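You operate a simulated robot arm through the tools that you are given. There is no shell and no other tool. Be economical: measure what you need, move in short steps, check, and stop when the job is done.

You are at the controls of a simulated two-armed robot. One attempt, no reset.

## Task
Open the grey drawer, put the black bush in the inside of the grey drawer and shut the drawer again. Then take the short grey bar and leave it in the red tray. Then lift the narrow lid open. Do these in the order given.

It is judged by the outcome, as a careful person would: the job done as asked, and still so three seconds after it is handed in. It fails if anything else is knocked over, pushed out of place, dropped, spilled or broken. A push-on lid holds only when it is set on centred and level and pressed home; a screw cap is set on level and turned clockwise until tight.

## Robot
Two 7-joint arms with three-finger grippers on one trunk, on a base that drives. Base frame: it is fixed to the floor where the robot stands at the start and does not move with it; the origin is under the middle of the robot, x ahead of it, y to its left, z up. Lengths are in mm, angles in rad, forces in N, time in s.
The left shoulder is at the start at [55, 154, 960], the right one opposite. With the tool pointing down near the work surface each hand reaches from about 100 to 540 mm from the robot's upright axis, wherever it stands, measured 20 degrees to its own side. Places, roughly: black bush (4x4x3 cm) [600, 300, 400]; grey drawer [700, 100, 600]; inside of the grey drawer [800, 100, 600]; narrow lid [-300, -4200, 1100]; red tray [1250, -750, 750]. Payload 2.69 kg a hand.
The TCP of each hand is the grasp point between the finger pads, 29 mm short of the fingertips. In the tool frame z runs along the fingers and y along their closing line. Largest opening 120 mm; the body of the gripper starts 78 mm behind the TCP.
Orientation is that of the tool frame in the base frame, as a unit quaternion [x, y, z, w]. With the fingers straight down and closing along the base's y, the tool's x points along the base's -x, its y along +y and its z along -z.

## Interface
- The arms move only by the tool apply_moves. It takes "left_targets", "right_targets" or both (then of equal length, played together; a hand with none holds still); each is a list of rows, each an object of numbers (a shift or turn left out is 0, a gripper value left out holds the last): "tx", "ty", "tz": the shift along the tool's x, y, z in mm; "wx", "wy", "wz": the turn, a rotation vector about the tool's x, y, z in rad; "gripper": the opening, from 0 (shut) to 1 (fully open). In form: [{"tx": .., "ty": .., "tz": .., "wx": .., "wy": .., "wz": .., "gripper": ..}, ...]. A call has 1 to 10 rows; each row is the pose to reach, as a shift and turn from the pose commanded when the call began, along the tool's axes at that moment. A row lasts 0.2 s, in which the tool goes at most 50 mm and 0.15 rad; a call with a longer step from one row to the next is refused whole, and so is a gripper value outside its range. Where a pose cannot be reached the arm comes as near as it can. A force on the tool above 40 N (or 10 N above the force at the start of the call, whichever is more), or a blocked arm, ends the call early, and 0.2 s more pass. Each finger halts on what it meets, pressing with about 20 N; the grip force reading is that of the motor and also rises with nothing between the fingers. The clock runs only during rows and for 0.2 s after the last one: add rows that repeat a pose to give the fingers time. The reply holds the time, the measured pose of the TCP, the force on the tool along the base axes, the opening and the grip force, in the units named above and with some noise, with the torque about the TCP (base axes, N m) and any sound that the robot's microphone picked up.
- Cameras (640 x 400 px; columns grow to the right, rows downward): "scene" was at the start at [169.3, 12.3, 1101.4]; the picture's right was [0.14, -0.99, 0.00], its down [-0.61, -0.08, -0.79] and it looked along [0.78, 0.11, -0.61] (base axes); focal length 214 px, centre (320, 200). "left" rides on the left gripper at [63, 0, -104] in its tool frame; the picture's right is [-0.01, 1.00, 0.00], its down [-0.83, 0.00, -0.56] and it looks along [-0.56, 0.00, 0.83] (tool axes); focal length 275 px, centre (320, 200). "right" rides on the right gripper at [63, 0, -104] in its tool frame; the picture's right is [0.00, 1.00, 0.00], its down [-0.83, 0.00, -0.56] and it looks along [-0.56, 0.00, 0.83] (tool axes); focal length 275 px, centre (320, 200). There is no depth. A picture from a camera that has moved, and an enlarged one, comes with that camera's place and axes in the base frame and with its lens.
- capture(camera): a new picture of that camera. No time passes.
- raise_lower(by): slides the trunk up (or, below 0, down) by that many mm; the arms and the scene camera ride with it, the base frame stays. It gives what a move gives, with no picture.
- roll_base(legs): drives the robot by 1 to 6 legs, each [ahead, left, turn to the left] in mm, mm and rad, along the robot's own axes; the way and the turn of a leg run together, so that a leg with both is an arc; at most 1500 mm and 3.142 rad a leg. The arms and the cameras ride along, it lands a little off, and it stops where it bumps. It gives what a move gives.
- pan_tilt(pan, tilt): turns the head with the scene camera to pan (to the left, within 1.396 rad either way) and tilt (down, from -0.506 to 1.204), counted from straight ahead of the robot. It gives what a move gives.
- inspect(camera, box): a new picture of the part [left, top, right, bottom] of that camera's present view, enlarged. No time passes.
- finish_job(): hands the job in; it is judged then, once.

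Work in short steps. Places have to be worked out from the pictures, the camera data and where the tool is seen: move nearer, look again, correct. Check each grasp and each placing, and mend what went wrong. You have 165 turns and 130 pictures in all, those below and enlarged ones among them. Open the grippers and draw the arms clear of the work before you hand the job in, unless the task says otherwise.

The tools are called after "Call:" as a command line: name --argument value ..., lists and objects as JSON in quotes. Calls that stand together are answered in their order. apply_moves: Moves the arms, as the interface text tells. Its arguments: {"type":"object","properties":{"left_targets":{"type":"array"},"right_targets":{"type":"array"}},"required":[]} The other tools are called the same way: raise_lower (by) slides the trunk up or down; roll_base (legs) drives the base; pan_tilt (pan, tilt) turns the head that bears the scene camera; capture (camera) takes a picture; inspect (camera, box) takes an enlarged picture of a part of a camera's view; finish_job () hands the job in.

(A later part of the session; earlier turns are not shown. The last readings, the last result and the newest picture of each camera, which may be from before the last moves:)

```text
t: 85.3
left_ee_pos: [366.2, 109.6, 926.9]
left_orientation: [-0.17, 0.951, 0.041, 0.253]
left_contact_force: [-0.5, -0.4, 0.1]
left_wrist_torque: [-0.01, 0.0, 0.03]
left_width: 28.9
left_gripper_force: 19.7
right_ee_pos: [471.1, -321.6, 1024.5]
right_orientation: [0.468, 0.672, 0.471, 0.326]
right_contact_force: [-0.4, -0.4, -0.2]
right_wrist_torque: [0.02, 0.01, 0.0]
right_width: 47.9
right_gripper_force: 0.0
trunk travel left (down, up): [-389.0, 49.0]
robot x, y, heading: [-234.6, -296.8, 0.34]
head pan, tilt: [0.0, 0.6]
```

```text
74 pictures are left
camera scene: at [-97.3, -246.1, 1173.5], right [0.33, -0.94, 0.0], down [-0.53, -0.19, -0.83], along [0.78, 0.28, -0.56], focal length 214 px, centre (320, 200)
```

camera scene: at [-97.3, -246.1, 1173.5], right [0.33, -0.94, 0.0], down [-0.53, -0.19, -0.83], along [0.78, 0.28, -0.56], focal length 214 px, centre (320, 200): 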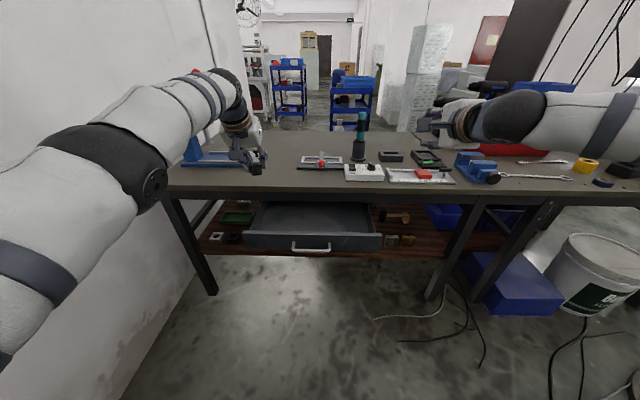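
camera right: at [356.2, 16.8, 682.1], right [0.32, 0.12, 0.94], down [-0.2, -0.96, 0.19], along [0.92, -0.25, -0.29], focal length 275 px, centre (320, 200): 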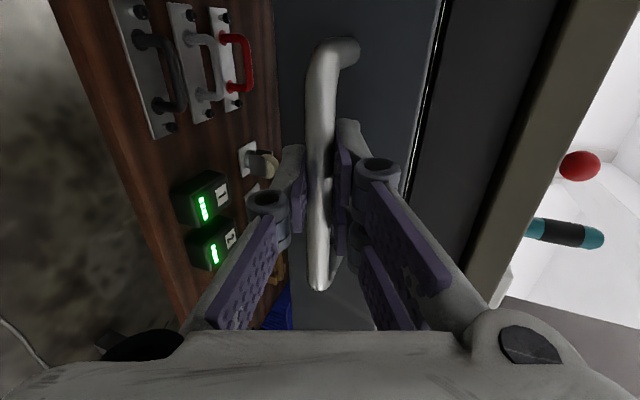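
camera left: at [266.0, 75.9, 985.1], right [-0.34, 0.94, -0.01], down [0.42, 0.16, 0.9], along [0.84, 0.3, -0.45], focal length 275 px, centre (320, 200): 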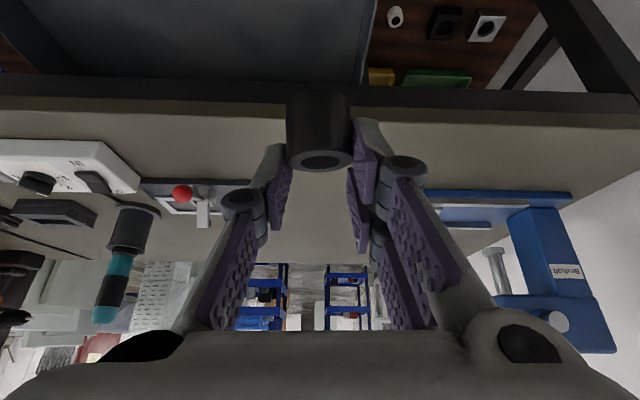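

The left TCP is at n≈381, e≈−18, laterally inside the drawer. I'll move forward 39 and right 17, then descend in front of the bench edge, stopping above the floor.

Call:
apply_moves --left_targets '[{"tx": -34, "ty": -17, "tz": 19}, {"tx": -15, "ty": -17, "tz": 53, "wy": 0.05}, {"tx": 5, "ty": -17, "tz": 88, "wy": 0.11}, {"tx": 24, "ty": -17, "tz": 123, "wy": 0.11}, {"tx": 44, "ty": -17, "tz": 158, "wy": 0.11}, {"tx": 44, "ty": -17, "tz": 158, "wy": 0.11}]'

Call:
capture --camera "left"

Call:
inspect --camera "scene" --box '[160, 100, 420, 262]'

```text
t: 86.7
left_ee_pos: [352.7, 109.0, 813.2]
left_orientation: [-0.172, 0.964, 0.031, 0.202]
left_contact_force: [0.1, 0.2, -0.9]
left_wrist_torque: [-0.03, 0.02, 0.01]
left_width: 28.8
left_gripper_force: 19.7
left hand out of reach, approached as far as the arm can: row 1, 2, 3, 4, 5, 6
right_ee_pos: [471.3, -320.5, 1024.7]
right_orientation: [0.469, 0.672, 0.471, 0.326]
right_contact_force: [-0.4, -0.2, 0.0]
right_wrist_torque: [0.0, 0.03, 0.01]
right_width: 47.8
right_gripper_force: 0.0
trunk travel left (down, up): [-389.0, 49.0]
robot x, y, heading: [-234.5, -294.1, 0.343]
head pan, tilt: [0.0, 0.6]
```

```text
73 pictures are left
camera left: at [258.9, 76.2, 881.5], right [-0.34, 0.94, -0.01], down [0.51, 0.19, 0.84], along [0.79, 0.28, -0.54], focal length 275 px, centre (320, 200)
```

left: 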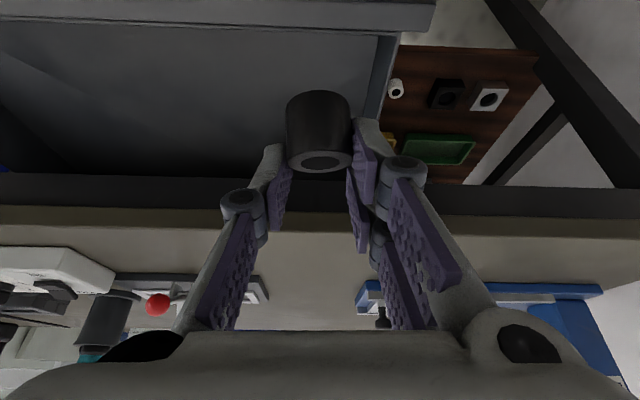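

```text
2.46 times, centred on (290, 181) of scene
camera zoom: at [-97.5, -246.1, 1173.5], right [0.33, -0.94, 0.0], down [-0.53, -0.19, -0.83], along [0.78, 0.28, -0.56], focal length 528 px, centre (394, 247)
```

zoom: 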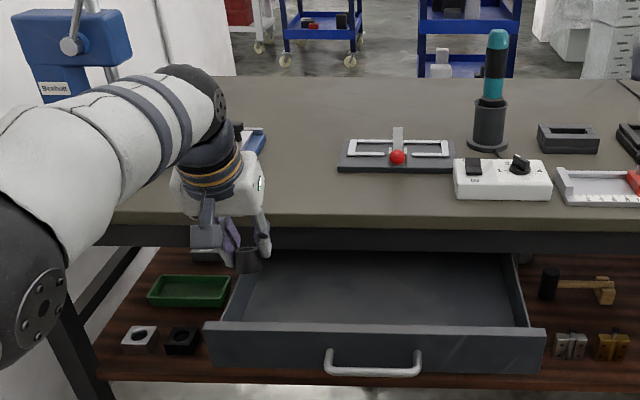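

The hand stays above the opening but can't extend further, so I'll use the base (forward 50, right 35) and then descend by lowering the trunk.

Call:
roll_base --legs '[[50, -35, 0]]'

Call:
raise_lower --by -95

Call:
capture --camera "left"

Call:
inspect --camera "scene" --box '[160, 100, 420, 262]'

```text
t: 87.7
left_ee_pos: [411.6, 92.7, 811.5]
left_orientation: [-0.172, 0.964, 0.032, 0.2]
left_contact_force: [0.5, 0.1, 0.0]
left_wrist_torque: [0.01, 0.0, 0.01]
left_width: 29.0
left_gripper_force: 20.0
right_ee_pos: [529.7, -337.3, 1024.4]
right_orientation: [0.469, 0.672, 0.47, 0.327]
right_contact_force: [-0.2, 0.2, 0.2]
right_wrist_torque: [0.01, 0.03, 0.05]
right_width: 48.1
right_gripper_force: 0.1
trunk travel left (down, up): [-389.0, 49.0]
robot x, y, heading: [-173.2, -312.0, 0.34]
head pan, tilt: [0.0, 0.6]
```

```text
t: 89.0
left_ee_pos: [411.6, 92.1, 717.7]
left_orientation: [-0.171, 0.964, 0.032, 0.201]
left_contact_force: [0.3, -0.3, -1.3]
left_wrist_torque: [0.02, 0.01, 0.0]
left_width: 28.8
left_gripper_force: 20.2
right_ee_pos: [527.9, -336.9, 929.3]
right_orientation: [0.469, 0.672, 0.471, 0.326]
right_contact_force: [-0.4, 0.5, -0.4]
right_wrist_torque: [0.02, -0.02, 0.03]
right_width: 48.0
right_gripper_force: 0.1
trunk travel left (down, up): [-294.0, 144.0]
robot x, y, heading: [-172.7, -309.1, 0.337]
head pan, tilt: [0.0, 0.6]
```

```text
71 pictures are left
camera left: at [317.3, 59.9, 786.8], right [-0.34, 0.94, -0.01], down [0.51, 0.19, 0.84], along [0.79, 0.28, -0.54], focal length 275 px, centre (320, 200)
```

left: 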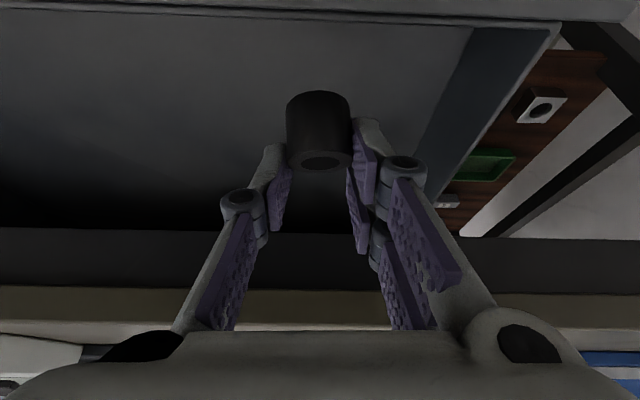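

```text
2.46 times, centred on (290, 181) of scene
camera zoom: at [-0.7, -248.7, 1066.7], right [0.33, -0.94, 0.0], down [-0.53, -0.19, -0.83], along [0.78, 0.28, -0.56], focal length 528 px, centre (394, 247)
```

zoom: 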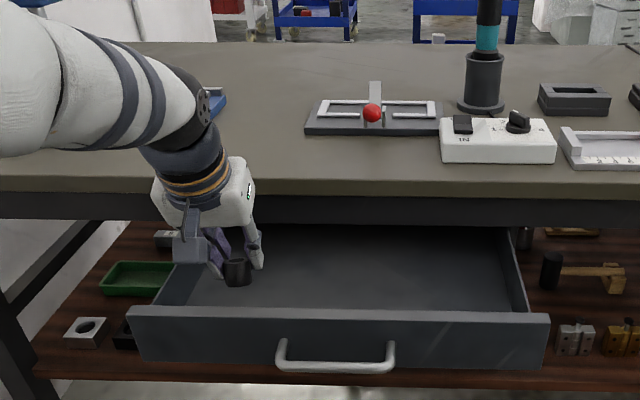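

The bush is inside the drawer outline, above the floor. I'll lower it in small steps and watch the force.

Call:
apply_moves --left_targets '[{"tx": 4, "tz": 9}, {"tx": 8, "tz": 18}, {"tx": 11, "tz": 26}, {"tx": 13, "tz": 31}, {"tx": 13, "tz": 31}]'

Call:
inspect --camera "scene" --box '[190, 150, 350, 250]'

```text
t: 90.2
left_ee_pos: [411.6, 91.4, 683.6]
left_orientation: [-0.171, 0.964, 0.031, 0.201]
left_contact_force: [-0.5, -0.6, 0.4]
left_wrist_torque: [-0.02, 0.01, 0.0]
left_width: 28.6
left_gripper_force: 20.1
right_ee_pos: [529.9, -337.0, 929.8]
right_orientation: [0.469, 0.672, 0.471, 0.326]
right_contact_force: [-0.4, 0.1, 0.3]
right_wrist_torque: [-0.03, -0.04, 0.01]
right_width: 47.9
right_gripper_force: 0.1
trunk travel left (down, up): [-294.0, 144.0]
robot x, y, heading: [-173.7, -312.0, 0.344]
head pan, tilt: [0.0, 0.6]
```

```text
4.00 times, centred on (270, 200) of scene
camera zoom: at [-0.5, -248.7, 1066.7], right [0.33, -0.94, 0.0], down [-0.53, -0.19, -0.83], along [0.78, 0.28, -0.56], focal length 858 px, centre (520, 200)
```

zoom: 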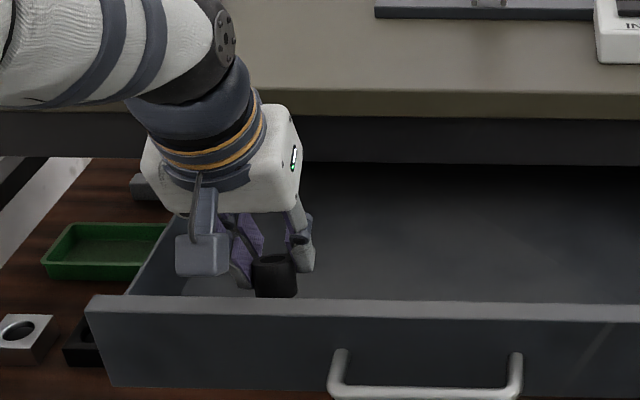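

No contact yet, so I'll continue down slowly.

Call:
apply_moves --left_targets '[{"tx": 1.5, "tz": 4}, {"tx": 3, "tz": 8}, {"tx": 4.5, "tz": 11.5}, {"tx": 6, "tz": 15}, {"tx": 6, "tz": 15}]'

```text
t: 91.4
left_ee_pos: [412.7, 91.4, 666.6]
left_orientation: [-0.172, 0.964, 0.031, 0.2]
left_contact_force: [-0.2, -0.3, -0.3]
left_wrist_torque: [-0.02, -0.02, 0.01]
left_width: 28.9
left_gripper_force: 20.0
right_ee_pos: [529.2, -338.1, 930.5]
right_orientation: [0.469, 0.672, 0.471, 0.327]
right_contact_force: [0.8, 0.1, -0.4]
right_wrist_torque: [-0.04, -0.02, 0.0]
right_width: 48.1
right_gripper_force: 0.0
trunk travel left (down, up): [-294.0, 144.0]
robot x, y, heading: [-174.0, -312.9, 0.344]
head pan, tilt: [0.0, 0.6]
```

Call:
apply_moves --left_targets '[{"tx": 1.5, "tz": 4}, {"tx": 3, "tz": 8}, {"tx": 4.5, "tz": 11.5}, {"tx": 6, "tz": 15}, {"tx": 6, "tz": 15}]'

Call:
inspect --camera "scene" --box '[190, 150, 350, 250]'

```text
t: 92.6
left_ee_pos: [411.9, 91.5, 653.5]
left_orientation: [-0.171, 0.963, 0.032, 0.203]
left_contact_force: [0.2, 2.0, 16.3]
left_wrist_torque: [0.15, -0.02, 0.01]
left_width: 28.7
left_gripper_force: 20.0
right_ee_pos: [527.8, -337.5, 931.4]
right_orientation: [0.469, 0.672, 0.471, 0.327]
right_contact_force: [-0.4, -0.6, -0.2]
right_wrist_torque: [0.02, -0.01, -0.02]
right_width: 48.1
right_gripper_force: 0.0
trunk travel left (down, up): [-294.0, 144.0]
robot x, y, heading: [-173.9, -308.9, 0.338]
head pan, tilt: [0.0, 0.6]
```

```text
4.00 times, centred on (270, 200) of scene
camera zoom: at [-1.6, -249.3, 1067.0], right [0.33, -0.94, 0.0], down [-0.53, -0.19, -0.83], along [0.78, 0.28, -0.56], focal length 858 px, centre (520, 200)
```

zoom: 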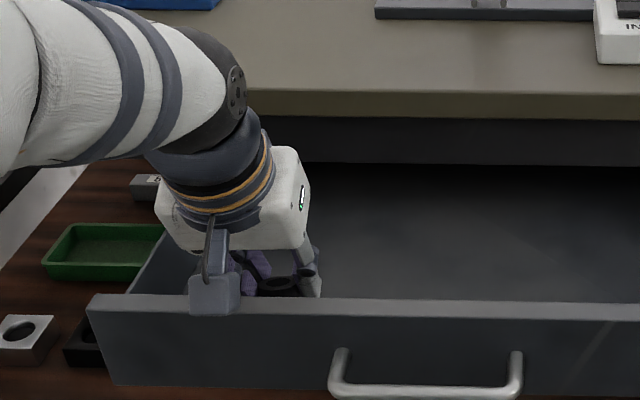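

16 N upward with almost no torque means the bush is on the drawer floor. I'll open gently and withdraw upward.

Call:
apply_moves --left_targets '[{"tx": -0.8, "tz": -2}, {"tx": -0.8, "tz": -2, "gripper": 0.3}, {"tx": -0.8, "tz": -2, "gripper": 0.45}, {"tx": -0.8, "tz": -2, "gripper": 0.45}, {"tx": -8, "tz": -20}, {"tx": -16, "tz": -40}, {"tx": -30, "tz": -75}, {"tx": -44, "tz": -110}]'

Call:
inspect --camera "scene" --box '[190, 150, 350, 250]'

Call:
capture --camera "left"

```text
t: 94.4
left_ee_pos: [408.1, 91.5, 769.7]
left_orientation: [-0.172, 0.964, 0.032, 0.201]
left_contact_force: [-0.1, 0.7, -0.2]
left_wrist_torque: [0.0, 0.0, 0.04]
left_width: 54.5
left_gripper_force: 0.1
right_ee_pos: [528.5, -337.7, 929.5]
right_orientation: [0.469, 0.672, 0.471, 0.326]
right_contact_force: [0.4, -0.4, -0.2]
right_wrist_torque: [0.0, 0.0, 0.01]
right_width: 47.8
right_gripper_force: 0.0
trunk travel left (down, up): [-294.0, 144.0]
robot x, y, heading: [-168.7, -309.4, 0.344]
head pan, tilt: [0.0, 0.6]
```

```text
4.00 times, centred on (270, 200) of scene
camera zoom: at [-0.7, -248.8, 1066.7], right [0.33, -0.94, 0.0], down [-0.53, -0.19, -0.83], along [0.78, 0.28, -0.56], focal length 858 px, centre (520, 200)
```

zoom: 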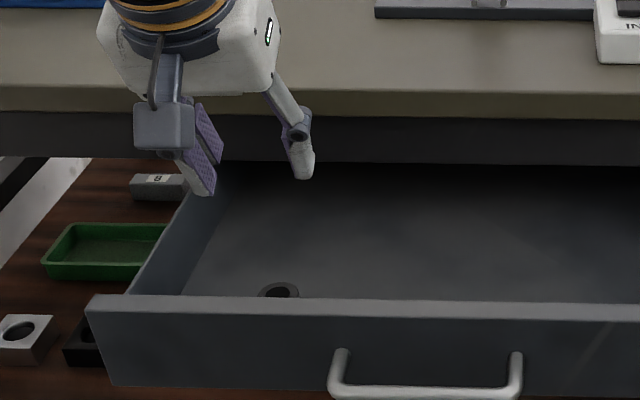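

```text
66 pictures are left
camera left: at [314.1, 58.7, 839.3], right [-0.34, 0.94, -0.01], down [0.51, 0.19, 0.84], along [0.79, 0.28, -0.54], focal length 275 px, centre (320, 200)
```

left: 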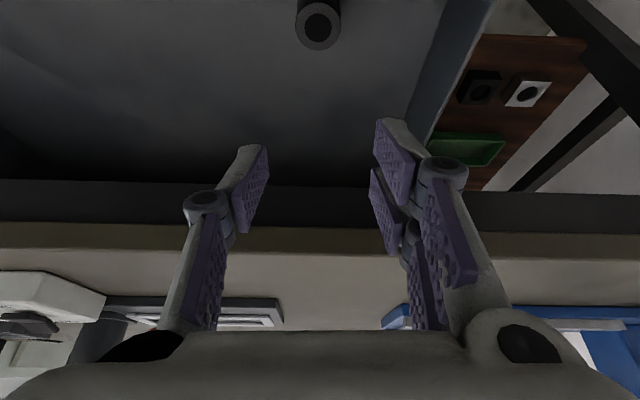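

The bush stands upright in the drawer. To shut it I'll back off, close the left fingers, pitch that hand to about 45° and push the drawer front beside the handle.

Call:
roll_base --legs '[[-125, 0, 0]]'

Call:
apply_moves --left_targets '[{"gripper": 0, "wy": -0.1, "tx": 10, "tz": 25}, {"gripper": 0, "wy": -0.2, "tx": 20, "tz": 50}, {"gripper": 0, "wy": -0.3, "tx": 30, "tz": 75}, {"gripper": 0, "wy": -0.4, "tx": 45, "tz": 100}, {"gripper": 0, "wy": -0.5, "tx": 55, "tz": 100}, {"gripper": 0, "wy": -0.5, "tx": 55, "tz": 100}]'

Call:
capture --camera "scene"

Call:
capture --camera "left"

```text
t: 95.6
left_ee_pos: [290.5, 49.8, 770.7]
left_orientation: [-0.171, 0.964, 0.031, 0.202]
left_contact_force: [-0.8, -0.3, -0.1]
left_wrist_torque: [-0.02, 0.02, -0.02]
left_width: 54.1
left_gripper_force: 0.1
right_ee_pos: [410.9, -379.4, 929.7]
right_orientation: [0.468, 0.672, 0.471, 0.326]
right_contact_force: [0.1, -0.1, -0.2]
right_wrist_torque: [0.02, -0.03, -0.02]
right_width: 47.9
right_gripper_force: 0.0
trunk travel left (down, up): [-294.0, 144.0]
robot x, y, heading: [-293.9, -350.5, 0.339]
head pan, tilt: [0.0, 0.6]
```

```text
t: 97.0
left_ee_pos: [281.2, 44.5, 656.9]
left_orientation: [-0.159, 0.884, 0.074, 0.433]
left_contact_force: [0.7, 0.2, 1.0]
left_wrist_torque: [0.0, -0.01, 0.01]
left_width: 0.0
left_gripper_force: 19.9
right_ee_pos: [410.4, -378.9, 929.4]
right_orientation: [0.47, 0.672, 0.471, 0.326]
right_contact_force: [0.0, 0.2, -0.2]
right_wrist_torque: [0.02, 0.0, 0.03]
right_width: 48.1
right_gripper_force: 0.1
trunk travel left (down, up): [-294.0, 144.0]
robot x, y, heading: [-289.7, -350.8, 0.342]
head pan, tilt: [0.0, 0.6]
```

```text
65 pictures are left
camera scene: at [-117.7, -290.2, 1066.7], right [0.33, -0.94, 0.0], down [-0.53, -0.19, -0.83], along [0.78, 0.28, -0.56], focal length 214 px, centre (320, 200)
```

scene: 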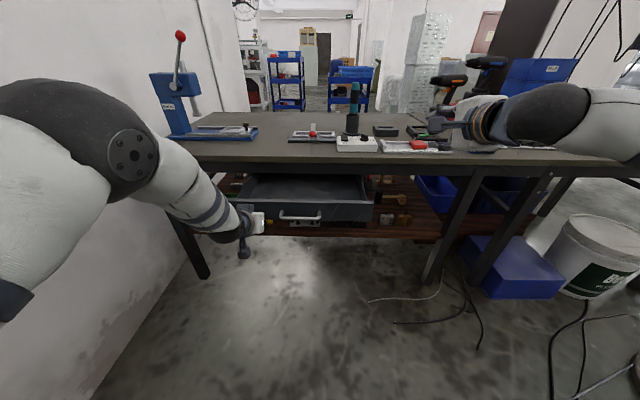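

```text
64 pictures are left
camera left: at [167.0, 5.5, 669.3], right [-0.34, 0.94, -0.01], down [0.07, 0.03, 1.0], along [0.94, 0.34, -0.07], focal length 275 px, centre (320, 200)
```

left: 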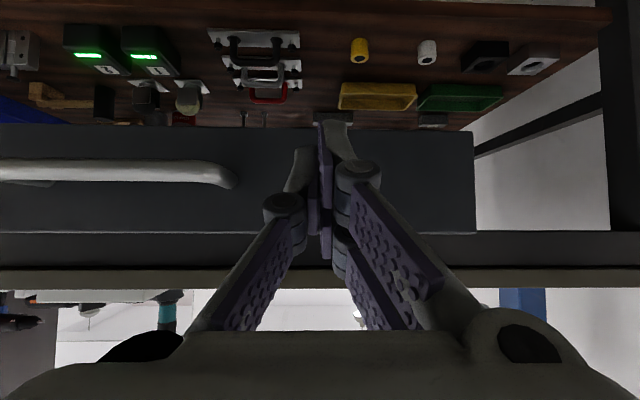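

The fist is aimed at the drawer front left of the handle, tip about 40 mm away at z≈639. I'll drive forward to push the drawer most of the way in.

Call:
roll_base --legs '[[195, 0, 0]]'

Call:
capture --camera "left"

Call:
capture --camera "scene"

```text
t: 98.6
left_ee_pos: [465.7, 111.7, 656.3]
left_orientation: [-0.16, 0.884, 0.074, 0.433]
left_contact_force: [-0.1, -0.3, -0.2]
left_wrist_torque: [0.02, 0.0, 0.03]
left_width: 0.3
left_gripper_force: 19.9
right_ee_pos: [595.7, -312.2, 930.0]
right_orientation: [0.469, 0.673, 0.47, 0.326]
right_contact_force: [0.6, -1.0, -0.5]
right_wrist_torque: [0.01, 0.02, 0.02]
right_width: 47.9
right_gripper_force: 0.0
trunk travel left (down, up): [-294.0, 144.0]
robot x, y, heading: [-104.3, -286.9, 0.344]
head pan, tilt: [0.0, 0.6]
```

```text
63 pictures are left
camera left: at [350.4, 71.7, 669.2], right [-0.34, 0.94, -0.01], down [0.07, 0.03, 1.0], along [0.94, 0.34, -0.07], focal length 275 px, centre (320, 200)
```

left: 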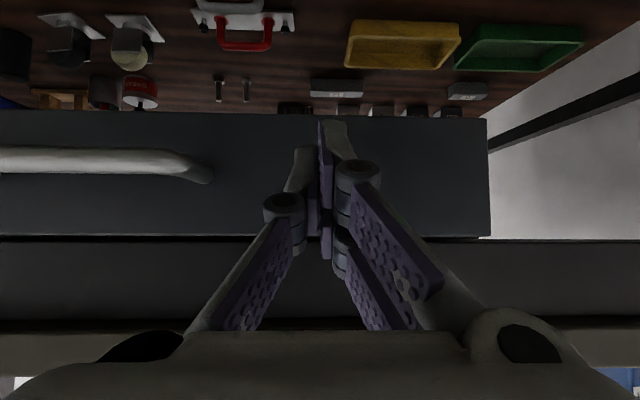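

```text
62 pictures are left
camera scene: at [66.1, -224.5, 1066.6], right [0.34, -0.94, 0.0], down [-0.53, -0.19, -0.82], along [0.78, 0.28, -0.57], focal length 214 px, centre (320, 200)
```

scene: 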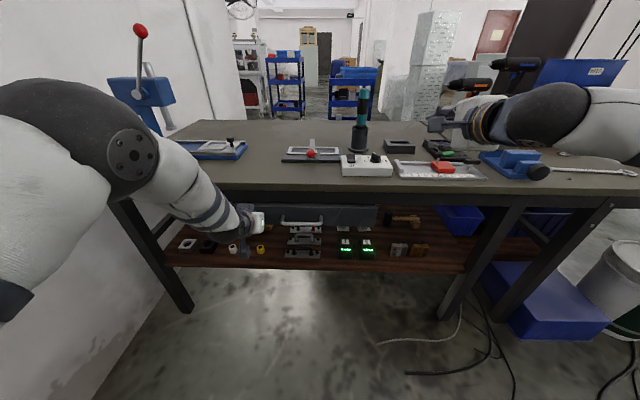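

The drawer is almost in; the tip is at n≈499 and closed is about 537. I'll push the rest with the arm and watch the force.

Call:
apply_moves --left_targets '[{"tx": -6, "tz": 8}, {"tx": -12, "tz": 16}, {"tx": -18, "tz": 24}, {"tx": -24, "tz": 32}, {"tx": -28, "tz": 36}, {"tx": -31, "tz": 40}, {"tx": -31, "tz": 40}]'

Call:
capture --camera "scene"

```text
t: 99.5
left_ee_pos: [488.8, 120.7, 652.1]
left_orientation: [-0.161, 0.888, 0.072, 0.425]
left_contact_force: [-23.6, -8.0, 7.1]
left_wrist_torque: [0.05, -0.26, 0.04]
left_width: 0.0
left_gripper_force: 20.5
right_ee_pos: [591.9, -312.5, 931.0]
right_orientation: [0.468, 0.673, 0.472, 0.326]
right_contact_force: [0.2, -1.0, 0.7]
right_wrist_torque: [-0.03, 0.01, 0.0]
right_width: 48.1
right_gripper_force: 0.0
trunk travel left (down, up): [-294.0, 144.0]
robot x, y, heading: [-104.1, -286.4, 0.348]
head pan, tilt: [0.0, 0.6]
stopped in row 4 (left hand): the force on the tool passed its limit at 58 N (the readings are from after the stop); the commanded pose is now the measured one
```

```text
61 pictures are left
camera scene: at [62.4, -225.7, 1067.1], right [0.34, -0.94, 0.0], down [-0.53, -0.19, -0.83], along [0.78, 0.28, -0.56], focal length 214 px, centre (320, 200)
```

scene: 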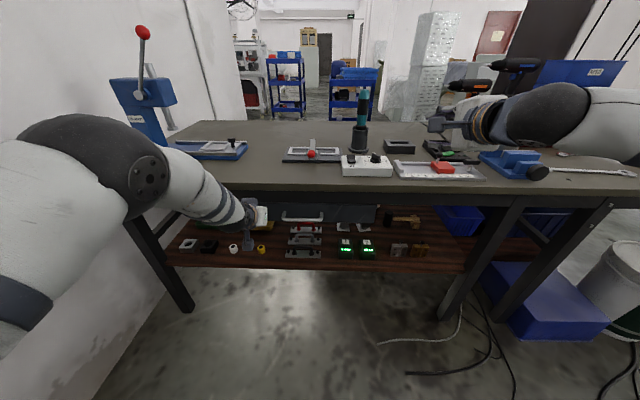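

A hard stop, and the handle computes to (530, 1), matching the original closed position of (526, 5). I'll retreat the left hand and verify.

Call:
apply_moves --left_targets '[{"tx": 12, "tz": -16}, {"tx": 24, "tz": -32}, {"tx": 36, "tz": -48}]'

Call:
roll_base --legs '[[-180, 0, 0]]'

Call:
capture --camera "scene"

Call:
capture --camera "left"

```text
t: 100.3
left_ee_pos: [436.6, 101.3, 654.5]
left_orientation: [-0.161, 0.887, 0.072, 0.427]
left_contact_force: [-0.1, 0.7, -0.2]
left_wrist_torque: [0.03, -0.03, 0.04]
left_width: 0.1
left_gripper_force: 20.2
right_ee_pos: [594.8, -311.8, 930.5]
right_orientation: [0.468, 0.673, 0.472, 0.325]
right_contact_force: [0.8, 0.9, 0.2]
right_wrist_torque: [0.0, -0.01, 0.0]
right_width: 48.1
right_gripper_force: 0.1
trunk travel left (down, up): [-294.0, 144.0]
robot x, y, heading: [-106.2, -287.7, 0.345]
head pan, tilt: [0.0, 0.6]
```

```text
t: 101.8
left_ee_pos: [268.0, 40.0, 654.4]
left_orientation: [-0.16, 0.887, 0.072, 0.426]
left_contact_force: [0.1, 0.9, 0.6]
left_wrist_torque: [0.03, -0.03, 0.01]
left_width: 0.0
left_gripper_force: 19.7
right_ee_pos: [425.3, -373.1, 930.6]
right_orientation: [0.468, 0.673, 0.471, 0.326]
right_contact_force: [-1.1, -0.7, -0.2]
right_wrist_torque: [0.0, 0.02, -0.02]
right_width: 48.1
right_gripper_force: 0.1
trunk travel left (down, up): [-294.0, 144.0]
robot x, y, heading: [-276.9, -346.2, 0.341]
head pan, tilt: [0.0, 0.6]
```

```text
60 pictures are left
camera scene: at [-104.6, -285.6, 1066.8], right [0.34, -0.94, 0.0], down [-0.53, -0.19, -0.83], along [0.78, 0.28, -0.56], focal length 214 px, centre (320, 200)
```

scene: 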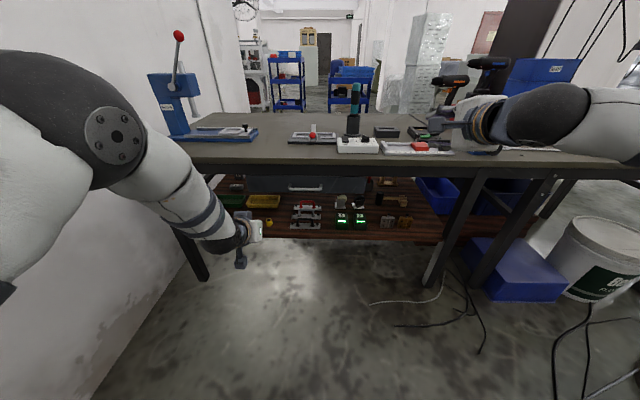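

```text
59 pictures are left
camera left: at [153.2, -0.3, 669.3], right [-0.34, 0.94, -0.01], down [0.08, 0.03, 1.0], along [0.94, 0.34, -0.09], focal length 275 px, centre (320, 200)
```

left: 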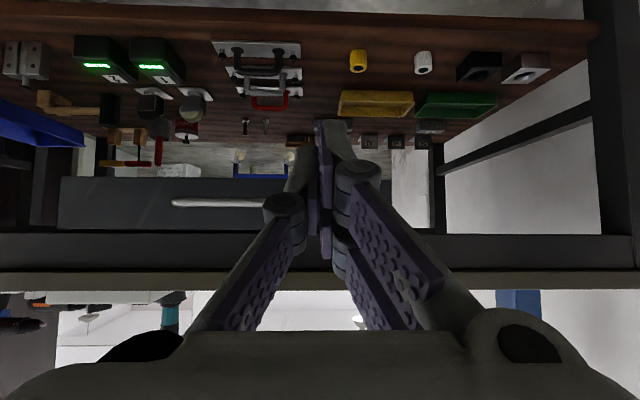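

The drawer is shut. Now to find the short grey bar; there are bar-like pieces at the back of the shelf, so I'll look closer.

Call:
inspect --camera "left" --box '[220, 80, 520, 180]'

Call:
inspect --camera "scene" --box '[180, 90, 500, 250]'

```text
2.13 times, centred on (370, 130) of left
camera zoom: at [153.2, -0.3, 669.3], right [-0.34, 0.94, -0.01], down [0.08, 0.03, 1.0], along [0.94, 0.34, -0.09], focal length 587 px, centre (213, 349)
```

zoom: 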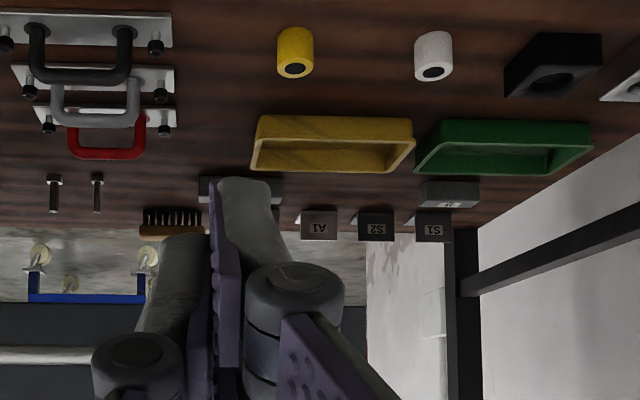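

```text
2.00 times, centred on (340, 170) of scene
camera zoom: at [-104.6, -285.6, 1066.8], right [0.34, -0.94, 0.0], down [-0.53, -0.19, -0.83], along [0.78, 0.28, -0.56], focal length 429 px, centre (280, 260)
```

zoom: 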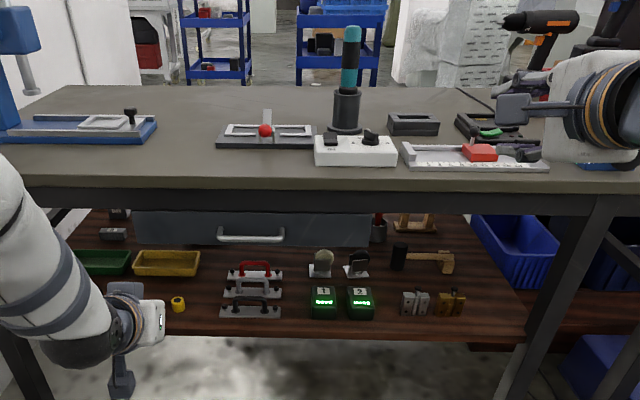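

There's a short and a longer grey block behind the trays, but they're deep in the shelf, so I'll survey the rest of the bench before deciding.

Call:
pan_tilt --pan -0.55 --tilt 0.45

Call:
capture --camera "scene"

Call:
inspect --camera "scene" --box '[240, 90, 560, 290]'

```text
t: 102.8
left_ee_pos: [267.7, 39.6, 653.6]
left_orientation: [-0.16, 0.887, 0.072, 0.427]
left_contact_force: [0.2, -0.8, 0.4]
left_wrist_torque: [-0.01, 0.02, 0.01]
left_width: 0.2
left_gripper_force: 19.9
right_ee_pos: [424.4, -372.3, 930.1]
right_orientation: [0.469, 0.672, 0.472, 0.326]
right_contact_force: [-0.3, 0.3, -0.6]
right_wrist_torque: [-0.02, 0.04, -0.01]
right_width: 48.0
right_gripper_force: 0.1
trunk travel left (down, up): [-294.0, 144.0]
robot x, y, heading: [-275.1, -350.2, 0.342]
head pan, tilt: [-0.55, 0.45]
```

```text
56 pictures are left
camera scene: at [-97.5, -333.9, 1080.2], right [-0.2, -0.98, 0.0], down [-0.43, 0.09, -0.9], along [0.88, -0.18, -0.44], focal length 214 px, centre (320, 200)
```

scene: 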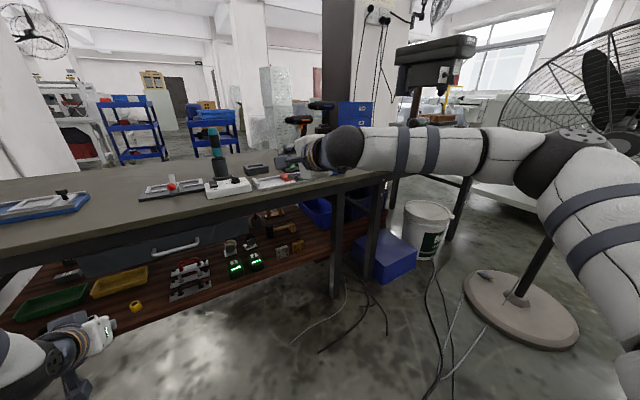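

```text
2.00 times, centred on (400, 190) of scene
camera zoom: at [-97.5, -333.9, 1080.2], right [-0.2, -0.98, 0.0], down [-0.43, 0.09, -0.9], along [0.88, -0.18, -0.44], focal length 429 px, centre (160, 220)
```

zoom: 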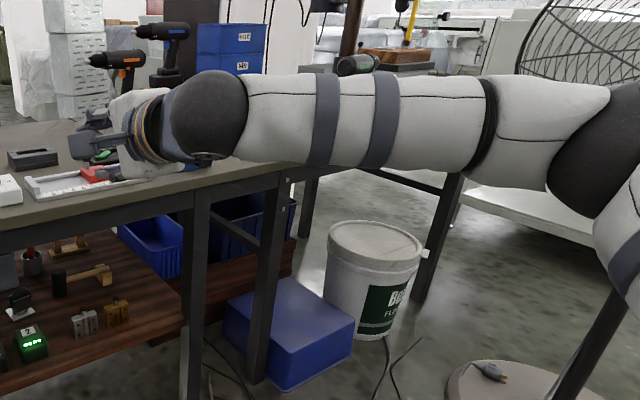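

The right arm blocks the view, so I'll fold it back to tool-down near the body.

Call:
apply_moves --right_targets '[{"wx": 0.073, "wy": 0.072, "wz": -0.104, "ty": -12, "tz": -14}, {"wx": 0.146, "wy": 0.143, "wz": -0.207, "ty": -24, "tz": -28}, {"wx": 0.219, "wy": 0.215, "wz": -0.311, "ty": -36, "tz": -42}, {"wx": 0.292, "wy": 0.287, "wz": -0.415, "ty": -48, "tz": -56}, {"wx": 0.365, "wy": 0.359, "wz": -0.518, "ty": -60, "tz": -70}, {"wx": 0.438, "wy": 0.431, "wz": -0.622, "ty": -72, "tz": -94}, {"wx": 0.51, "wy": 0.502, "wz": -0.726, "ty": -84, "tz": -118}, {"wx": 0.583, "wy": 0.574, "wz": -0.83, "ty": -96, "tz": -142}, {"wx": 0.656, "wy": 0.646, "wz": -0.933, "ty": -108, "tz": -166}, {"wx": 0.729, "wy": 0.718, "wz": -1.037, "ty": -120, "tz": -190}]'

Call:
apply_moves --right_targets '[{"wx": 0.073, "wy": 0.072, "wz": -0.104}, {"wx": 0.146, "wy": 0.143, "wz": -0.207}, {"wx": 0.219, "wy": 0.215, "wz": -0.311}]'

Call:
raise_lower --by 130

Call:
inspect --camera "scene" --box '[160, 80, 480, 280]'

```text
t: 105.0
left_ee_pos: [266.9, 40.0, 653.7]
left_orientation: [-0.16, 0.887, 0.072, 0.427]
left_contact_force: [0.0, 0.0, 0.0]
left_wrist_torque: [0.01, 0.01, -0.03]
left_width: 0.0
left_gripper_force: 19.6
right_ee_pos: [218.6, -449.9, 882.7]
right_orientation: [-0.016, 0.988, 0.125, 0.089]
right_contact_force: [-0.1, 0.0, 0.7]
right_wrist_torque: [-0.02, -0.03, -0.01]
right_width: 48.0
right_gripper_force: 0.1
trunk travel left (down, up): [-294.0, 144.0]
robot x, y, heading: [-279.8, -346.0, 0.347]
head pan, tilt: [-0.55, 0.45]
```

```text
t: 105.8
left_ee_pos: [267.2, 40.9, 653.8]
left_orientation: [-0.16, 0.887, 0.072, 0.426]
left_contact_force: [0.2, -0.2, 0.1]
left_wrist_torque: [0.0, 0.02, -0.01]
left_width: 0.0
left_gripper_force: 20.0
right_ee_pos: [218.9, -449.3, 881.6]
right_orientation: [-0.171, 0.985, 0.001, 0.002]
right_contact_force: [0.6, 0.0, 0.3]
right_wrist_torque: [-0.01, -0.01, -0.02]
right_width: 47.8
right_gripper_force: 0.1
trunk travel left (down, up): [-294.0, 144.0]
robot x, y, heading: [-276.2, -351.0, 0.34]
head pan, tilt: [-0.55, 0.45]
```

```text
t: 107.4
left_ee_pos: [266.8, 40.3, 782.1]
left_orientation: [-0.161, 0.888, 0.072, 0.425]
left_contact_force: [0.0, -0.4, 0.0]
left_wrist_torque: [-0.03, -0.03, -0.01]
left_width: 0.0
left_gripper_force: 20.0
right_ee_pos: [219.8, -449.3, 1011.3]
right_orientation: [-0.17, 0.985, 0.001, 0.001]
right_contact_force: [-0.3, -0.2, -0.3]
right_wrist_torque: [-0.01, 0.03, -0.03]
right_width: 48.1
right_gripper_force: 0.0
trunk travel left (down, up): [-424.0, 14.0]
robot x, y, heading: [-275.8, -348.5, 0.344]
head pan, tilt: [-0.55, 0.45]
```

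```text
2.00 times, centred on (320, 180) of scene
camera zoom: at [-167.7, -358.9, 1227.6], right [-0.21, -0.98, 0.0], down [-0.43, 0.09, -0.9], along [0.88, -0.19, -0.44], focal length 429 px, centre (320, 240)
```

zoom: 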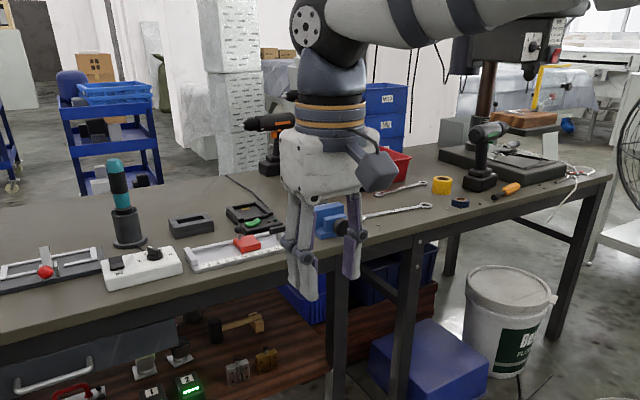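

No grey bar on the bench top, so the short one behind the green tray on the shelf is the likely target. I'll move left, lower, and look along the shelf.

Call:
roll_base --legs '[[0, 420, 0]]'

Call:
raise_lower --by -420

Call:
pan_tilt --pan 0.1 --tilt 0.4

Call:
inspect --camera "scene" --box '[220, 140, 420, 265]'

```text
t: 111.2
left_ee_pos: [123.2, 439.9, 784.1]
left_orientation: [-0.161, 0.887, 0.072, 0.427]
left_contact_force: [-0.2, 0.3, -0.4]
left_wrist_torque: [0.0, -0.03, -0.02]
left_width: 0.0
left_gripper_force: 19.8
right_ee_pos: [76.2, -48.1, 1012.8]
right_orientation: [-0.171, 0.985, 0.001, 0.003]
right_contact_force: [-1.0, 0.1, 0.7]
right_wrist_torque: [0.0, 0.01, 0.0]
right_width: 47.8
right_gripper_force: 0.0
trunk travel left (down, up): [-424.0, 14.0]
robot x, y, heading: [-418.9, 47.9, 0.341]
head pan, tilt: [-0.55, 0.45]
```

```text
refused: -420 is not a number from -400 to 400
```

```text
t: 112.2
left_ee_pos: [123.2, 440.4, 783.9]
left_orientation: [-0.16, 0.887, 0.072, 0.426]
left_contact_force: [-1.1, 0.7, 0.2]
left_wrist_torque: [0.01, 0.02, 0.02]
left_width: 0.1
left_gripper_force: 19.7
right_ee_pos: [74.7, -48.5, 1012.4]
right_orientation: [-0.172, 0.985, 0.001, 0.003]
right_contact_force: [-0.1, 0.3, -0.5]
right_wrist_torque: [0.0, 0.02, 0.01]
right_width: 48.0
right_gripper_force: 0.0
trunk travel left (down, up): [-424.0, 14.0]
robot x, y, heading: [-418.1, 52.9, 0.345]
head pan, tilt: [0.099, 0.4]
```

```text
3.20 times, centred on (320, 202) of scene
camera zoom: at [-317.1, 98.9, 1232.4], right [0.43, -0.9, 0.0], down [-0.35, -0.17, -0.92], along [0.83, 0.39, -0.39], focal length 686 px, centre (320, 192)
```

zoom: 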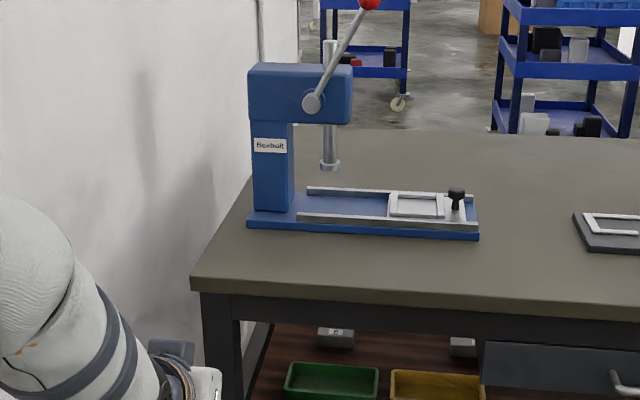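

Call:
raise_lower --by -380

Call:
inspect --camera "scene" --box '[200, 130, 440, 280]'

```text
t: 115.9
left_ee_pos: [123.4, 439.6, 403.6]
left_orientation: [-0.161, 0.887, 0.072, 0.427]
left_contact_force: [0.4, -0.4, -0.4]
left_wrist_torque: [-0.01, 0.0, -0.01]
left_width: 0.1
left_gripper_force: 19.7
right_ee_pos: [75.3, -50.0, 632.3]
right_orientation: [-0.172, 0.985, 0.002, 0.003]
right_contact_force: [-1.1, 0.1, 0.3]
right_wrist_torque: [0.0, 0.01, 0.02]
right_width: 48.1
right_gripper_force: 0.1
trunk travel left (down, up): [-44.0, 394.0]
robot x, y, heading: [-416.6, 53.8, 0.343]
head pan, tilt: [0.099, 0.4]
```

```text
2.67 times, centred on (320, 205) of scene
camera zoom: at [-170.6, 151.5, 815.6], right [0.43, -0.9, 0.0], down [-0.35, -0.17, -0.92], along [0.83, 0.4, -0.39], focal length 572 px, centre (320, 187)
```

zoom: 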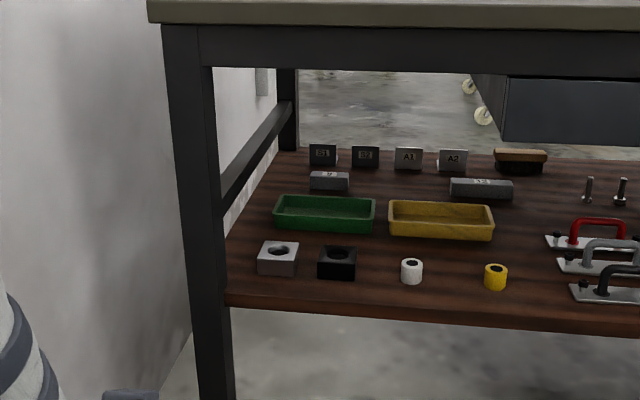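

The short bar is behind the green tray at about (814, 603, 372), n≈968, e≈298, so it's a deep reach under the bench. I'll test how far the left arm extends in free space, with the gripper opened and the pitch near 45°.

Call:
apply_moves --left_targets '[{"tx": -18, "tz": 23, "wy": 0.06, "gripper": 0.95}, {"tx": -37, "tz": 47, "wy": 0.12}, {"tx": -55, "tz": 71, "wy": 0.12}, {"tx": -74, "tz": 95, "wy": 0.12}, {"tx": -92, "tz": 118, "wy": 0.12}, {"tx": -92, "tz": 118, "wy": 0.12}]'

```text
t: 117.3
left_ee_pos: [265.4, 492.6, 401.6]
left_orientation: [-0.164, 0.911, 0.062, 0.372]
left_contact_force: [0.9, -0.1, -0.4]
left_wrist_torque: [-0.02, -0.01, 0.02]
left_width: 113.7
left_gripper_force: 0.0
right_ee_pos: [76.4, -49.0, 632.2]
right_orientation: [-0.171, 0.985, 0.001, 0.003]
right_contact_force: [0.1, 0.8, 0.1]
right_wrist_torque: [-0.01, -0.01, -0.01]
right_width: 47.8
right_gripper_force: 0.0
trunk travel left (down, up): [-44.0, 394.0]
robot x, y, heading: [-419.2, 54.1, 0.341]
head pan, tilt: [0.099, 0.4]
```

It reached fully at about 790 ahead. I'll extend 70 more to find the limit.

Call:
apply_moves --left_targets '[{"tx": -25, "tz": 25}, {"tx": -50, "tz": 50}, {"tx": -50, "tz": 50}]'

Call:
capture --camera "scene"

```text
t: 118.1
left_ee_pos: [297.3, 505.1, 401.6]
left_orientation: [-0.164, 0.912, 0.062, 0.372]
left_contact_force: [0.3, -0.5, 0.7]
left_wrist_torque: [-0.01, -0.03, -0.01]
left_width: 113.9
left_gripper_force: 0.0
left hand out of reach, approached as far as the arm can: row 2, 3
right_ee_pos: [77.5, -49.0, 631.5]
right_orientation: [-0.171, 0.985, 0.001, 0.003]
right_contact_force: [0.0, 0.6, 0.7]
right_wrist_torque: [0.0, -0.01, 0.02]
right_width: 48.3
right_gripper_force: 0.1
trunk travel left (down, up): [-44.0, 394.0]
robot x, y, heading: [-419.5, 52.6, 0.344]
head pan, tilt: [0.099, 0.4]
```

```text
51 pictures are left
camera scene: at [-170.6, 151.5, 815.6], right [0.43, -0.9, 0.0], down [-0.35, -0.17, -0.92], along [0.83, 0.4, -0.39], focal length 214 px, centre (320, 200)
```

scene: 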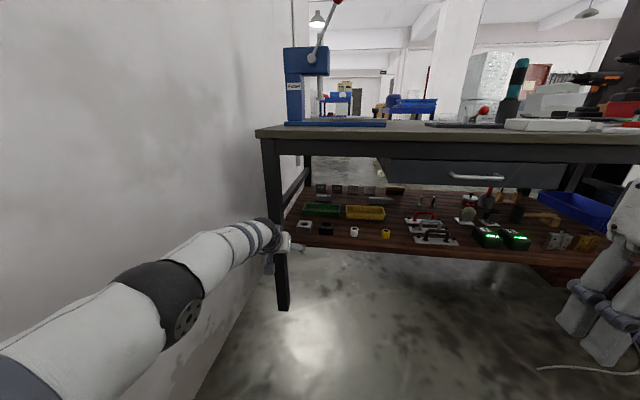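

At 45° pitch the maximum reach is about 827 ahead, just enough with the robot at n≈131. I'll drop the trunk to its minimum and raise the hand to z≈445, so it clears the blocks and tray when entering.

Call:
raise_lower --by -40

Call:
apply_moves --left_targets '[{"tx": -20, "tz": -20}, {"tx": -42, "tz": -42}, {"tx": -60, "tz": -58}, {"tx": -60, "tz": -58}]'

Call:
roll_base --legs '[[0, -72, 0]]'

Call:
capture --camera "left"

```text
t: 118.9
left_ee_pos: [297.6, 503.6, 361.0]
left_orientation: [-0.164, 0.911, 0.062, 0.373]
left_contact_force: [0.3, 0.4, 0.2]
left_wrist_torque: [-0.02, -0.01, 0.01]
left_width: 114.0
left_gripper_force: 0.1
right_ee_pos: [77.8, -48.8, 593.5]
right_orientation: [-0.171, 0.985, 0.001, 0.004]
right_contact_force: [-0.1, 0.5, -0.6]
right_wrist_torque: [0.02, -0.02, 0.01]
right_width: 47.7
right_gripper_force: 0.0
trunk travel left (down, up): [-4.0, 434.0]
robot x, y, heading: [-418.5, 49.2, 0.344]
head pan, tilt: [0.099, 0.4]
```

```text
t: 119.9
left_ee_pos: [298.7, 504.6, 445.1]
left_orientation: [-0.164, 0.911, 0.062, 0.373]
left_contact_force: [0.3, 0.3, 0.9]
left_wrist_torque: [0.02, -0.02, -0.01]
left_width: 114.3
left_gripper_force: 0.1
right_ee_pos: [76.9, -49.8, 593.6]
right_orientation: [-0.17, 0.985, 0.001, 0.004]
right_contact_force: [-0.3, 0.2, -0.5]
right_wrist_torque: [-0.02, -0.03, 0.02]
right_width: 47.9
right_gripper_force: 0.1
trunk travel left (down, up): [-4.0, 434.0]
robot x, y, heading: [-420.1, 51.7, 0.345]
head pan, tilt: [0.099, 0.4]
```

```text
t: 121.2
left_ee_pos: [323.8, 437.4, 443.6]
left_orientation: [-0.164, 0.911, 0.062, 0.372]
left_contact_force: [-1.0, 1.0, -0.1]
left_wrist_torque: [0.02, -0.02, -0.01]
left_width: 114.1
left_gripper_force: 0.1
right_ee_pos: [101.6, -118.5, 592.8]
right_orientation: [-0.171, 0.985, 0.002, 0.003]
right_contact_force: [-1.2, -1.0, 0.0]
right_wrist_torque: [0.0, 0.01, 0.02]
right_width: 48.1
right_gripper_force: 0.1
trunk travel left (down, up): [-4.0, 434.0]
robot x, y, heading: [-390.8, -13.3, 0.341]
head pan, tilt: [0.099, 0.4]
```

```text
50 pictures are left
camera left: at [212.1, 397.9, 473.7], right [-0.34, 0.94, -0.01], down [0.19, 0.08, 0.98], along [0.92, 0.33, -0.21], focal length 275 px, centre (320, 200)
```

left: 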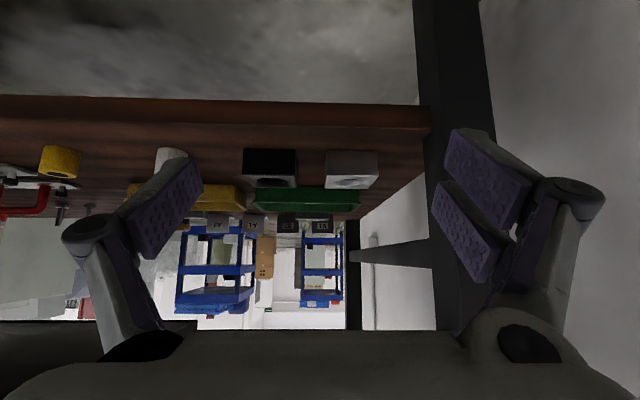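

The hand would pass close to the left leg (inner face e≈380–394). I'll half-close the gripper, shift right 20 and drive in part way, then check.

Call:
apply_moves --left_targets '[{"gripper": 0.4}, {"gripper": 0.4}, {"gripper": 0.4}]'

Call:
roll_base --legs '[[0, -22, 0], [220, 0, 0]]'

Call:
capture --camera "left"

Call:
capture --camera "scene"

```text
t: 122.0
left_ee_pos: [323.6, 437.4, 444.5]
left_orientation: [-0.165, 0.911, 0.062, 0.372]
left_contact_force: [0.2, 0.1, -0.7]
left_wrist_torque: [-0.01, 0.0, 0.0]
left_width: 48.0
left_gripper_force: 0.1
right_ee_pos: [101.6, -117.5, 593.8]
right_orientation: [-0.171, 0.985, 0.002, 0.002]
right_contact_force: [0.6, 0.6, -0.6]
right_wrist_torque: [0.02, 0.07, 0.02]
right_width: 47.9
right_gripper_force: 0.1
trunk travel left (down, up): [-4.0, 434.0]
robot x, y, heading: [-395.8, -13.3, 0.34]
head pan, tilt: [0.099, 0.4]
```

```text
t: 124.1
left_ee_pos: [536.2, 490.0, 445.5]
left_orientation: [-0.164, 0.911, 0.063, 0.373]
left_contact_force: [0.8, -0.7, 0.5]
left_wrist_torque: [0.0, 0.01, 0.01]
left_width: 48.3
left_gripper_force: 0.2
right_ee_pos: [314.0, -64.4, 592.1]
right_orientation: [-0.172, 0.985, 0.001, 0.003]
right_contact_force: [0.1, 0.2, 0.1]
right_wrist_torque: [-0.01, 0.0, 0.01]
right_width: 47.9
right_gripper_force: 0.1
trunk travel left (down, up): [-4.0, 434.0]
robot x, y, heading: [-183.4, 39.7, 0.348]
head pan, tilt: [0.099, 0.4]
```

```text
49 pictures are left
camera left: at [424.5, 451.1, 473.8], right [-0.34, 0.94, -0.01], down [0.19, 0.08, 0.98], along [0.92, 0.33, -0.2], focal length 275 px, centre (320, 200)
```

left: 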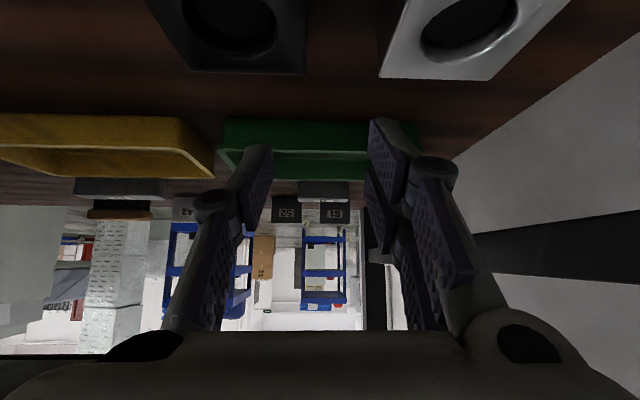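

```text
48 pictures are left
camera scene: at [73.7, 139.2, 784.6], right [0.43, -0.9, 0.0], down [-0.35, -0.17, -0.92], along [0.83, 0.4, -0.39], focal length 214 px, centre (320, 200)
```

scene: 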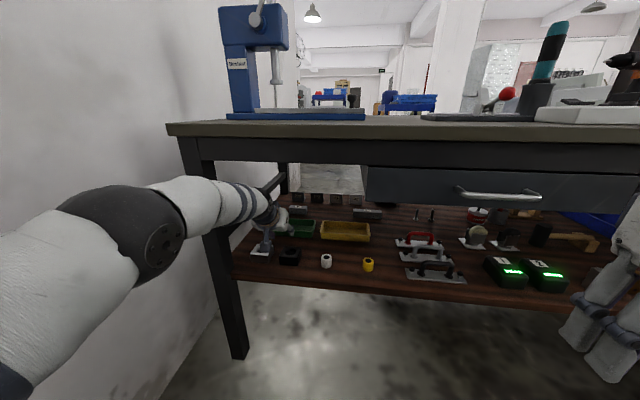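

The short bar sits almost dead ahead at n≈968, about 81 mm long. Before driving on, the right hand must be pulled back so it doesn't meet the drawer or bench edge.

Call:
apply_moves --right_targets '[{"tx": 40}, {"tx": 80}, {"tx": 120}, {"tx": 160}, {"tx": 190}]'

Call:
pan_tilt --pan 0.3 --tilt 0.9

Call:
capture --camera "scene"

```text
t: 125.3
left_ee_pos: [535.5, 491.3, 444.6]
left_orientation: [-0.165, 0.911, 0.062, 0.372]
left_contact_force: [-0.8, -0.3, -0.2]
left_wrist_torque: [0.03, 0.02, 0.01]
left_width: 47.8
left_gripper_force: 0.0
right_ee_pos: [141.2, -127.5, 605.1]
right_orientation: [-0.171, 0.985, 0.001, 0.004]
right_contact_force: [-0.9, -0.1, -0.3]
right_wrist_torque: [-0.02, -0.02, -0.01]
right_width: 47.9
right_gripper_force: 0.1
right hand out of reach, approached as far as the arm can: row 5
trunk travel left (down, up): [-4.0, 434.0]
robot x, y, heading: [-183.7, 37.9, 0.34]
head pan, tilt: [0.099, 0.4]
```

```text
t: 126.2
left_ee_pos: [536.1, 490.6, 443.7]
left_orientation: [-0.165, 0.911, 0.063, 0.373]
left_contact_force: [-0.3, -0.5, -0.4]
left_wrist_torque: [0.02, -0.03, -0.01]
left_width: 48.1
left_gripper_force: 0.1
right_ee_pos: [141.8, -127.7, 603.4]
right_orientation: [-0.17, 0.985, 0.001, 0.003]
right_contact_force: [-0.5, -0.2, -0.6]
right_wrist_torque: [0.01, 0.02, 0.03]
right_width: 47.5
right_gripper_force: 0.1
trunk travel left (down, up): [-4.0, 434.0]
robot x, y, heading: [-180.5, 38.5, 0.347]
head pan, tilt: [0.3, 0.901]
```

```text
47 pictures are left
camera scene: at [50.5, 144.8, 741.6], right [0.6, -0.8, 0.0], down [-0.63, -0.47, -0.62], along [0.5, 0.37, -0.78], focal length 214 px, centre (320, 200)
```

scene: 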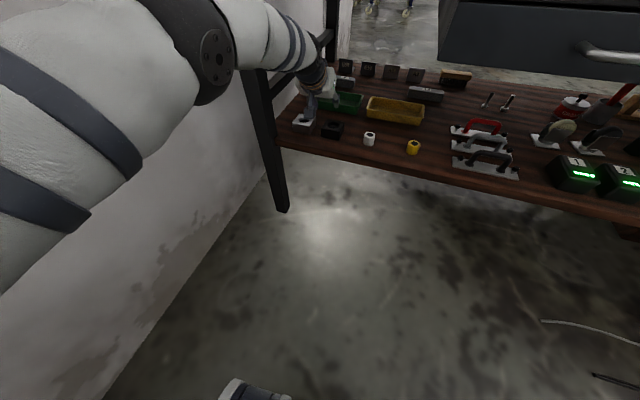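

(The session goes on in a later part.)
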